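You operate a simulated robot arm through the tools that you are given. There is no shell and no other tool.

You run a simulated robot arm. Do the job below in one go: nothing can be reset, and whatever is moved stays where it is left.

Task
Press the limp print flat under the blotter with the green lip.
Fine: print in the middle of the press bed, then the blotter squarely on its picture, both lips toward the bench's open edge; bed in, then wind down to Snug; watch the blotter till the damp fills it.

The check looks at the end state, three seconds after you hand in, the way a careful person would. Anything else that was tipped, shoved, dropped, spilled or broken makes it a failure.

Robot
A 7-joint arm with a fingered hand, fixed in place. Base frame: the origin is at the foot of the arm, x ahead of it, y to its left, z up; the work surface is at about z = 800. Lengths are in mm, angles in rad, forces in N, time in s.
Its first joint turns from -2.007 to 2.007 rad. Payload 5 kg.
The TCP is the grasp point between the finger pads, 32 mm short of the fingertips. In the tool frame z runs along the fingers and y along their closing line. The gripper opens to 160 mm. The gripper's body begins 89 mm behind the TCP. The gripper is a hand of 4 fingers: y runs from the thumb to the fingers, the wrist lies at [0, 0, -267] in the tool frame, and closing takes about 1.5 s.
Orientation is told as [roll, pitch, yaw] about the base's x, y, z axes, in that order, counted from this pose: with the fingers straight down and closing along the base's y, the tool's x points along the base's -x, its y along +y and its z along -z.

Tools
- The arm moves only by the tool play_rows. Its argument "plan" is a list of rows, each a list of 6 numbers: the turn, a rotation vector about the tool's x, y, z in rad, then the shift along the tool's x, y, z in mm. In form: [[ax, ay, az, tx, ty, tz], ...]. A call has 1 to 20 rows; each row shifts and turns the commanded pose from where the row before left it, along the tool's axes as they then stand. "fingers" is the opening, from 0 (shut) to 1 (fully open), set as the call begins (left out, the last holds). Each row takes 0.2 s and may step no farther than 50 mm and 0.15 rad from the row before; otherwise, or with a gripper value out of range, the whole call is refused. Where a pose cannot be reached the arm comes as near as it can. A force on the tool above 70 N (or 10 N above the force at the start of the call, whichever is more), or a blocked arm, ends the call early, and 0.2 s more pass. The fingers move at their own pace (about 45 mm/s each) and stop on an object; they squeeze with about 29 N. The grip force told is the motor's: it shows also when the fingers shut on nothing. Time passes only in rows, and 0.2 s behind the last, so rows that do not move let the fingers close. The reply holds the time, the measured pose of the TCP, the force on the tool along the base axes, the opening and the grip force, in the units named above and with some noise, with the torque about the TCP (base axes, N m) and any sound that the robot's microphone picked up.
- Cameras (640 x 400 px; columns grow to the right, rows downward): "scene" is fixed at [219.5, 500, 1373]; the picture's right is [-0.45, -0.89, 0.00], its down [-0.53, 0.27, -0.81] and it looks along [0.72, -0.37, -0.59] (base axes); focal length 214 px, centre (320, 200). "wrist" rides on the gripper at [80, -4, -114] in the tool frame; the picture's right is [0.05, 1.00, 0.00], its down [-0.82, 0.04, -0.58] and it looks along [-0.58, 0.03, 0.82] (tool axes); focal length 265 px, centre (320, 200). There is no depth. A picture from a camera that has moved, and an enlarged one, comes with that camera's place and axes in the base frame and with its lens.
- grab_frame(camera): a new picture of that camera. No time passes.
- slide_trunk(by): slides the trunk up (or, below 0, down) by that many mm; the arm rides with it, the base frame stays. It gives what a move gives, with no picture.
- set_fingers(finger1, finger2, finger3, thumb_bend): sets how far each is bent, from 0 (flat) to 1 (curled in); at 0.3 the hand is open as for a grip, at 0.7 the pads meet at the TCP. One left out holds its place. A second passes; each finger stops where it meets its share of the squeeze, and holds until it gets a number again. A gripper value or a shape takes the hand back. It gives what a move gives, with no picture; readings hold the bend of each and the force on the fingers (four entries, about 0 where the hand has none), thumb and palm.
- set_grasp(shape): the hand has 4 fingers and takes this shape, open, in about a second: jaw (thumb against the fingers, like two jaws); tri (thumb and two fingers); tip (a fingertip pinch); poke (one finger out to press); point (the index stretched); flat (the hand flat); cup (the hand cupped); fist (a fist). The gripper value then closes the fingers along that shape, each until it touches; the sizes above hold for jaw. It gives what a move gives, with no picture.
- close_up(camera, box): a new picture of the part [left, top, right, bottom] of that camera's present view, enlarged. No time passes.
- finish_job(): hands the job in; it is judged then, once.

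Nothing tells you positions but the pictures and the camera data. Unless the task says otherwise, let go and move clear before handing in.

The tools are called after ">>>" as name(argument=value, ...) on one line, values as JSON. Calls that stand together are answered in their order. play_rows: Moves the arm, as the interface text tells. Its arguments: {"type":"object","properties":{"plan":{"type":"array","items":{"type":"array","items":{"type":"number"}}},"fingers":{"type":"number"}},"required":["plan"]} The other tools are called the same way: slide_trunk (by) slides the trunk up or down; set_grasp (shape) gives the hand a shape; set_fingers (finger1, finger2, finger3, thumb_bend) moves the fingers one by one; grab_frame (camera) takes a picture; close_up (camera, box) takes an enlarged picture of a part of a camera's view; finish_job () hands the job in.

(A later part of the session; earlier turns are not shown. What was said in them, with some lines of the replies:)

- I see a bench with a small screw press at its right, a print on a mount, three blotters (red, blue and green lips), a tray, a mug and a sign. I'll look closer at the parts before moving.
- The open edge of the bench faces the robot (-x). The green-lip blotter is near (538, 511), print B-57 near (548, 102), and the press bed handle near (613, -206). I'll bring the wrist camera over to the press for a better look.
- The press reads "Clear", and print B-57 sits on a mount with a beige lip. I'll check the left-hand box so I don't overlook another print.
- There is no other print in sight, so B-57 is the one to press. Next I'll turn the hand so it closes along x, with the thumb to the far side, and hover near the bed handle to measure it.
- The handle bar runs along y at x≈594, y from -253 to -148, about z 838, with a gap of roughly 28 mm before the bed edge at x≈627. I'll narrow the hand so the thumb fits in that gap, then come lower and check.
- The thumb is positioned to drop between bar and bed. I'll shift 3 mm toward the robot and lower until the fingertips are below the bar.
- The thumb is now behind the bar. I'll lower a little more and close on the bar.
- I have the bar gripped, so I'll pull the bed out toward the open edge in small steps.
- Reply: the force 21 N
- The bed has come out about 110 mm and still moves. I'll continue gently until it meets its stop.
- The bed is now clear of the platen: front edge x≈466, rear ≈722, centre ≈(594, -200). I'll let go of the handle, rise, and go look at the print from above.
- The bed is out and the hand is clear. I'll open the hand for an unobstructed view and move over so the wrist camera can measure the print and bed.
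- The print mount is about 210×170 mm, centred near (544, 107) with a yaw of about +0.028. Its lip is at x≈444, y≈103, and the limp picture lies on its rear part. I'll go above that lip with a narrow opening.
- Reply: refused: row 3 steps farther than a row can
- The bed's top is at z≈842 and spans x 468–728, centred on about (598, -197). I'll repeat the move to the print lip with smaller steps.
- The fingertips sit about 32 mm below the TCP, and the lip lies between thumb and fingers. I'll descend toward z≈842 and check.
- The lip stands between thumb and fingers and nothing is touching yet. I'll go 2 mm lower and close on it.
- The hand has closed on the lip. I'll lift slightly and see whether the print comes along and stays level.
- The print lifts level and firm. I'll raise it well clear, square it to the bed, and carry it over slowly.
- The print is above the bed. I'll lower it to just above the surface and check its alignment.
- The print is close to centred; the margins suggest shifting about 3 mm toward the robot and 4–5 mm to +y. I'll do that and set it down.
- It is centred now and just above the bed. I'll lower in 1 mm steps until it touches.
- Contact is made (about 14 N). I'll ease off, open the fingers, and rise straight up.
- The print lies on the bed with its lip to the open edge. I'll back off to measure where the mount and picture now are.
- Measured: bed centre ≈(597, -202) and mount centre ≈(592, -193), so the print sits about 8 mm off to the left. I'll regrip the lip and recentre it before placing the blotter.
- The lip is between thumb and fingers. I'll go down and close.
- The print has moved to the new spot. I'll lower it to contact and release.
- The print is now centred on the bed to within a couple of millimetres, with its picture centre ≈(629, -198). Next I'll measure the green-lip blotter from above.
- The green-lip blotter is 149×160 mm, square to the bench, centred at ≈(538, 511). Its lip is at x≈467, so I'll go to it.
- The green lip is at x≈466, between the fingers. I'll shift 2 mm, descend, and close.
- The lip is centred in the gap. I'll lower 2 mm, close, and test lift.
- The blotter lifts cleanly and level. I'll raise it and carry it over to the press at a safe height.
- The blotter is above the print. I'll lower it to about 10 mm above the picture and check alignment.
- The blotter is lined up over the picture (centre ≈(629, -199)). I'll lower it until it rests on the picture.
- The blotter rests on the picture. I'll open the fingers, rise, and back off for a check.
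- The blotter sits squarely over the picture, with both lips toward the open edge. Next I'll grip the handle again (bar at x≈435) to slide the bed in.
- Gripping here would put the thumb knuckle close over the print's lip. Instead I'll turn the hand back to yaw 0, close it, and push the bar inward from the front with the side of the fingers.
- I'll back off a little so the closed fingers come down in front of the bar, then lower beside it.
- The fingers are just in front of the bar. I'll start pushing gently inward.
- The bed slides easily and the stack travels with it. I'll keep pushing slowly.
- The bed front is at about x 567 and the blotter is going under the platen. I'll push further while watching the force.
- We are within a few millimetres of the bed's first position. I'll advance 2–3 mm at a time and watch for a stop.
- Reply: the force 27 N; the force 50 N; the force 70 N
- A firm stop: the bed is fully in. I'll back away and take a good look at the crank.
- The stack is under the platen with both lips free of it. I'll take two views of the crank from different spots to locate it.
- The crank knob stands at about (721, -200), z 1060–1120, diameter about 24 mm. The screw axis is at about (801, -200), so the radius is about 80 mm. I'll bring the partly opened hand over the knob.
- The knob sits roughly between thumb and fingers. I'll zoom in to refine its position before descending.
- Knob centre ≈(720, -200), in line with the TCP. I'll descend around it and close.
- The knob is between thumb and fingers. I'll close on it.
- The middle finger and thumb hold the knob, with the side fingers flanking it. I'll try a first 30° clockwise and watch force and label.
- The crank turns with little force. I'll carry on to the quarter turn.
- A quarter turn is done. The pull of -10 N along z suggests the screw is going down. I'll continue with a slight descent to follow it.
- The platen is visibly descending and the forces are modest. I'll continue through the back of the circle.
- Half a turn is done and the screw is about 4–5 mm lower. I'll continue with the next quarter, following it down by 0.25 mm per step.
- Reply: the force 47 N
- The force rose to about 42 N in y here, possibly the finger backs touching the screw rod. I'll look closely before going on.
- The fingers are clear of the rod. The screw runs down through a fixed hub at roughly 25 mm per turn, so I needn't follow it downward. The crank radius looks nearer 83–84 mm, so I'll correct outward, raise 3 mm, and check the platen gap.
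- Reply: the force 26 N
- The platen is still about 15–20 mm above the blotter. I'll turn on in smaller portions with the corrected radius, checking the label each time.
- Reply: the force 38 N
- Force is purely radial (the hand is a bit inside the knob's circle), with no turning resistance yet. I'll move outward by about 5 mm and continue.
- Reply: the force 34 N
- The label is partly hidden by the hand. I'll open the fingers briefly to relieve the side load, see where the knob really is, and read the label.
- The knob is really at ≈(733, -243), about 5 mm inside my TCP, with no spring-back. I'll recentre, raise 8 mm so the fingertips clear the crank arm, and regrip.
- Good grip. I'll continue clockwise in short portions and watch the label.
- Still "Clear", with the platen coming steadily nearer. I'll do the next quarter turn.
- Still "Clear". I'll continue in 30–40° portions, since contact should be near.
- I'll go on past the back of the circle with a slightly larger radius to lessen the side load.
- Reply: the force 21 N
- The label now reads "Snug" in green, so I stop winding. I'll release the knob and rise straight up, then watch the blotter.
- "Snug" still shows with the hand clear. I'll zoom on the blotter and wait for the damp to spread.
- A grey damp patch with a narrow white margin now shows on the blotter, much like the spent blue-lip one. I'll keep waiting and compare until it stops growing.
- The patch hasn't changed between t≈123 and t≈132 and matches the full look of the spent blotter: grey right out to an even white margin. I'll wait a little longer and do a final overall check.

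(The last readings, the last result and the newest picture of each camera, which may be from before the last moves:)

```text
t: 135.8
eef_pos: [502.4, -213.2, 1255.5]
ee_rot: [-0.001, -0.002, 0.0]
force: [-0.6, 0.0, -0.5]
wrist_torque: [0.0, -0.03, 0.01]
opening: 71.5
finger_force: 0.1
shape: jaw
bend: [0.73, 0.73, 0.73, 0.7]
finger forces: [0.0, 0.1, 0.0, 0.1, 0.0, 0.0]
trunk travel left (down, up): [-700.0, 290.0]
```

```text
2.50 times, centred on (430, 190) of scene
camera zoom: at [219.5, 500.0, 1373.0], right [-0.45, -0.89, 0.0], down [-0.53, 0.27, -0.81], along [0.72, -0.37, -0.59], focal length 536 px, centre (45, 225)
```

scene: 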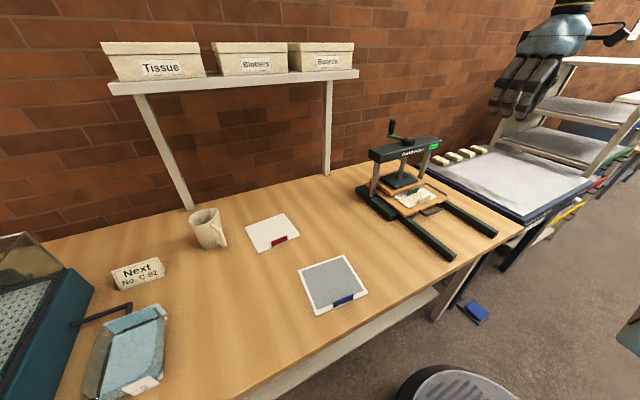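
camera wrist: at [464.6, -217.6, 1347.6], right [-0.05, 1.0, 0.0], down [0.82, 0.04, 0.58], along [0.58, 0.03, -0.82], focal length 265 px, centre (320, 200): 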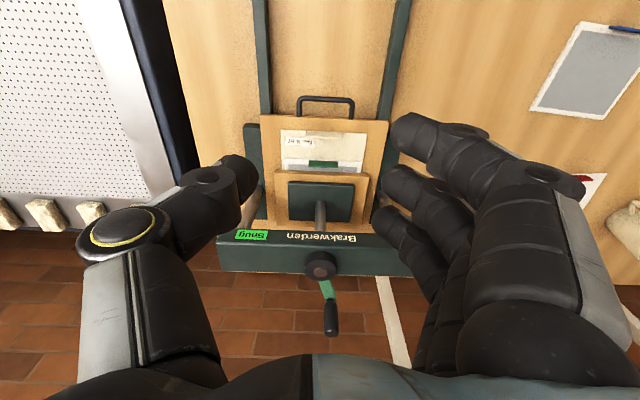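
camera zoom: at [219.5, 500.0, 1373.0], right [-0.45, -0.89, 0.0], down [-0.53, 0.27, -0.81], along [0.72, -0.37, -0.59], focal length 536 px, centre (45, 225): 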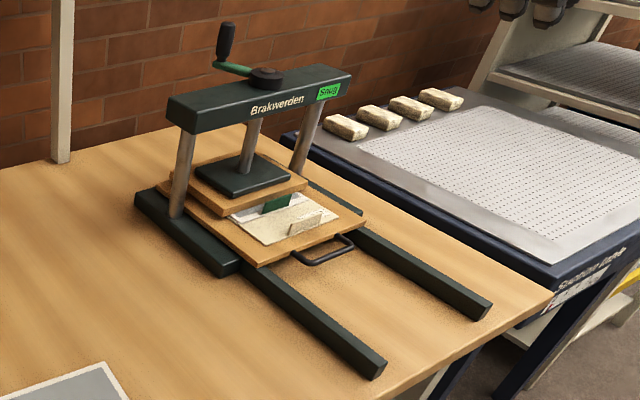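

The press reads "Snug" with the bed in. The print and the green-lip blotter are stacked square with both lips toward the open edge, and the damp has filled the blotter to the same margin as the spent one. Everything else is where it was and the hand is clear, so I'm handing in.

>>> finish_job()

```text
The job is handed in.
```

The job is handed in. The press reads "Snug" with the bed pushed in to its stop, and the limp print (No. B-57) lies under the green-lip blotter.

- **Print:** it sits in the middle of the bed to within about 2 mm by the wrist camera. I had to lift and shift it once, as it first landed about 8 mm off.
- **Blotter:** it lies squarely over the picture, within about 2 mm of its centre. Both lips face the open edge of the bench.
- **Damp:** the part of the blotter I can see turned grey out to an even white margin. It looks the same as the used blue-lip blotter and did not change from t≈120 to t≈136. The rest is hidden under the platen.
- **Winding:** I turned the crank about 10° further after "Snug" first showed. The label still read "Snug" after that, and again in the last view.

In the last scene picture everything else on the bench looked undisturbed, and the hand was clear of the press.
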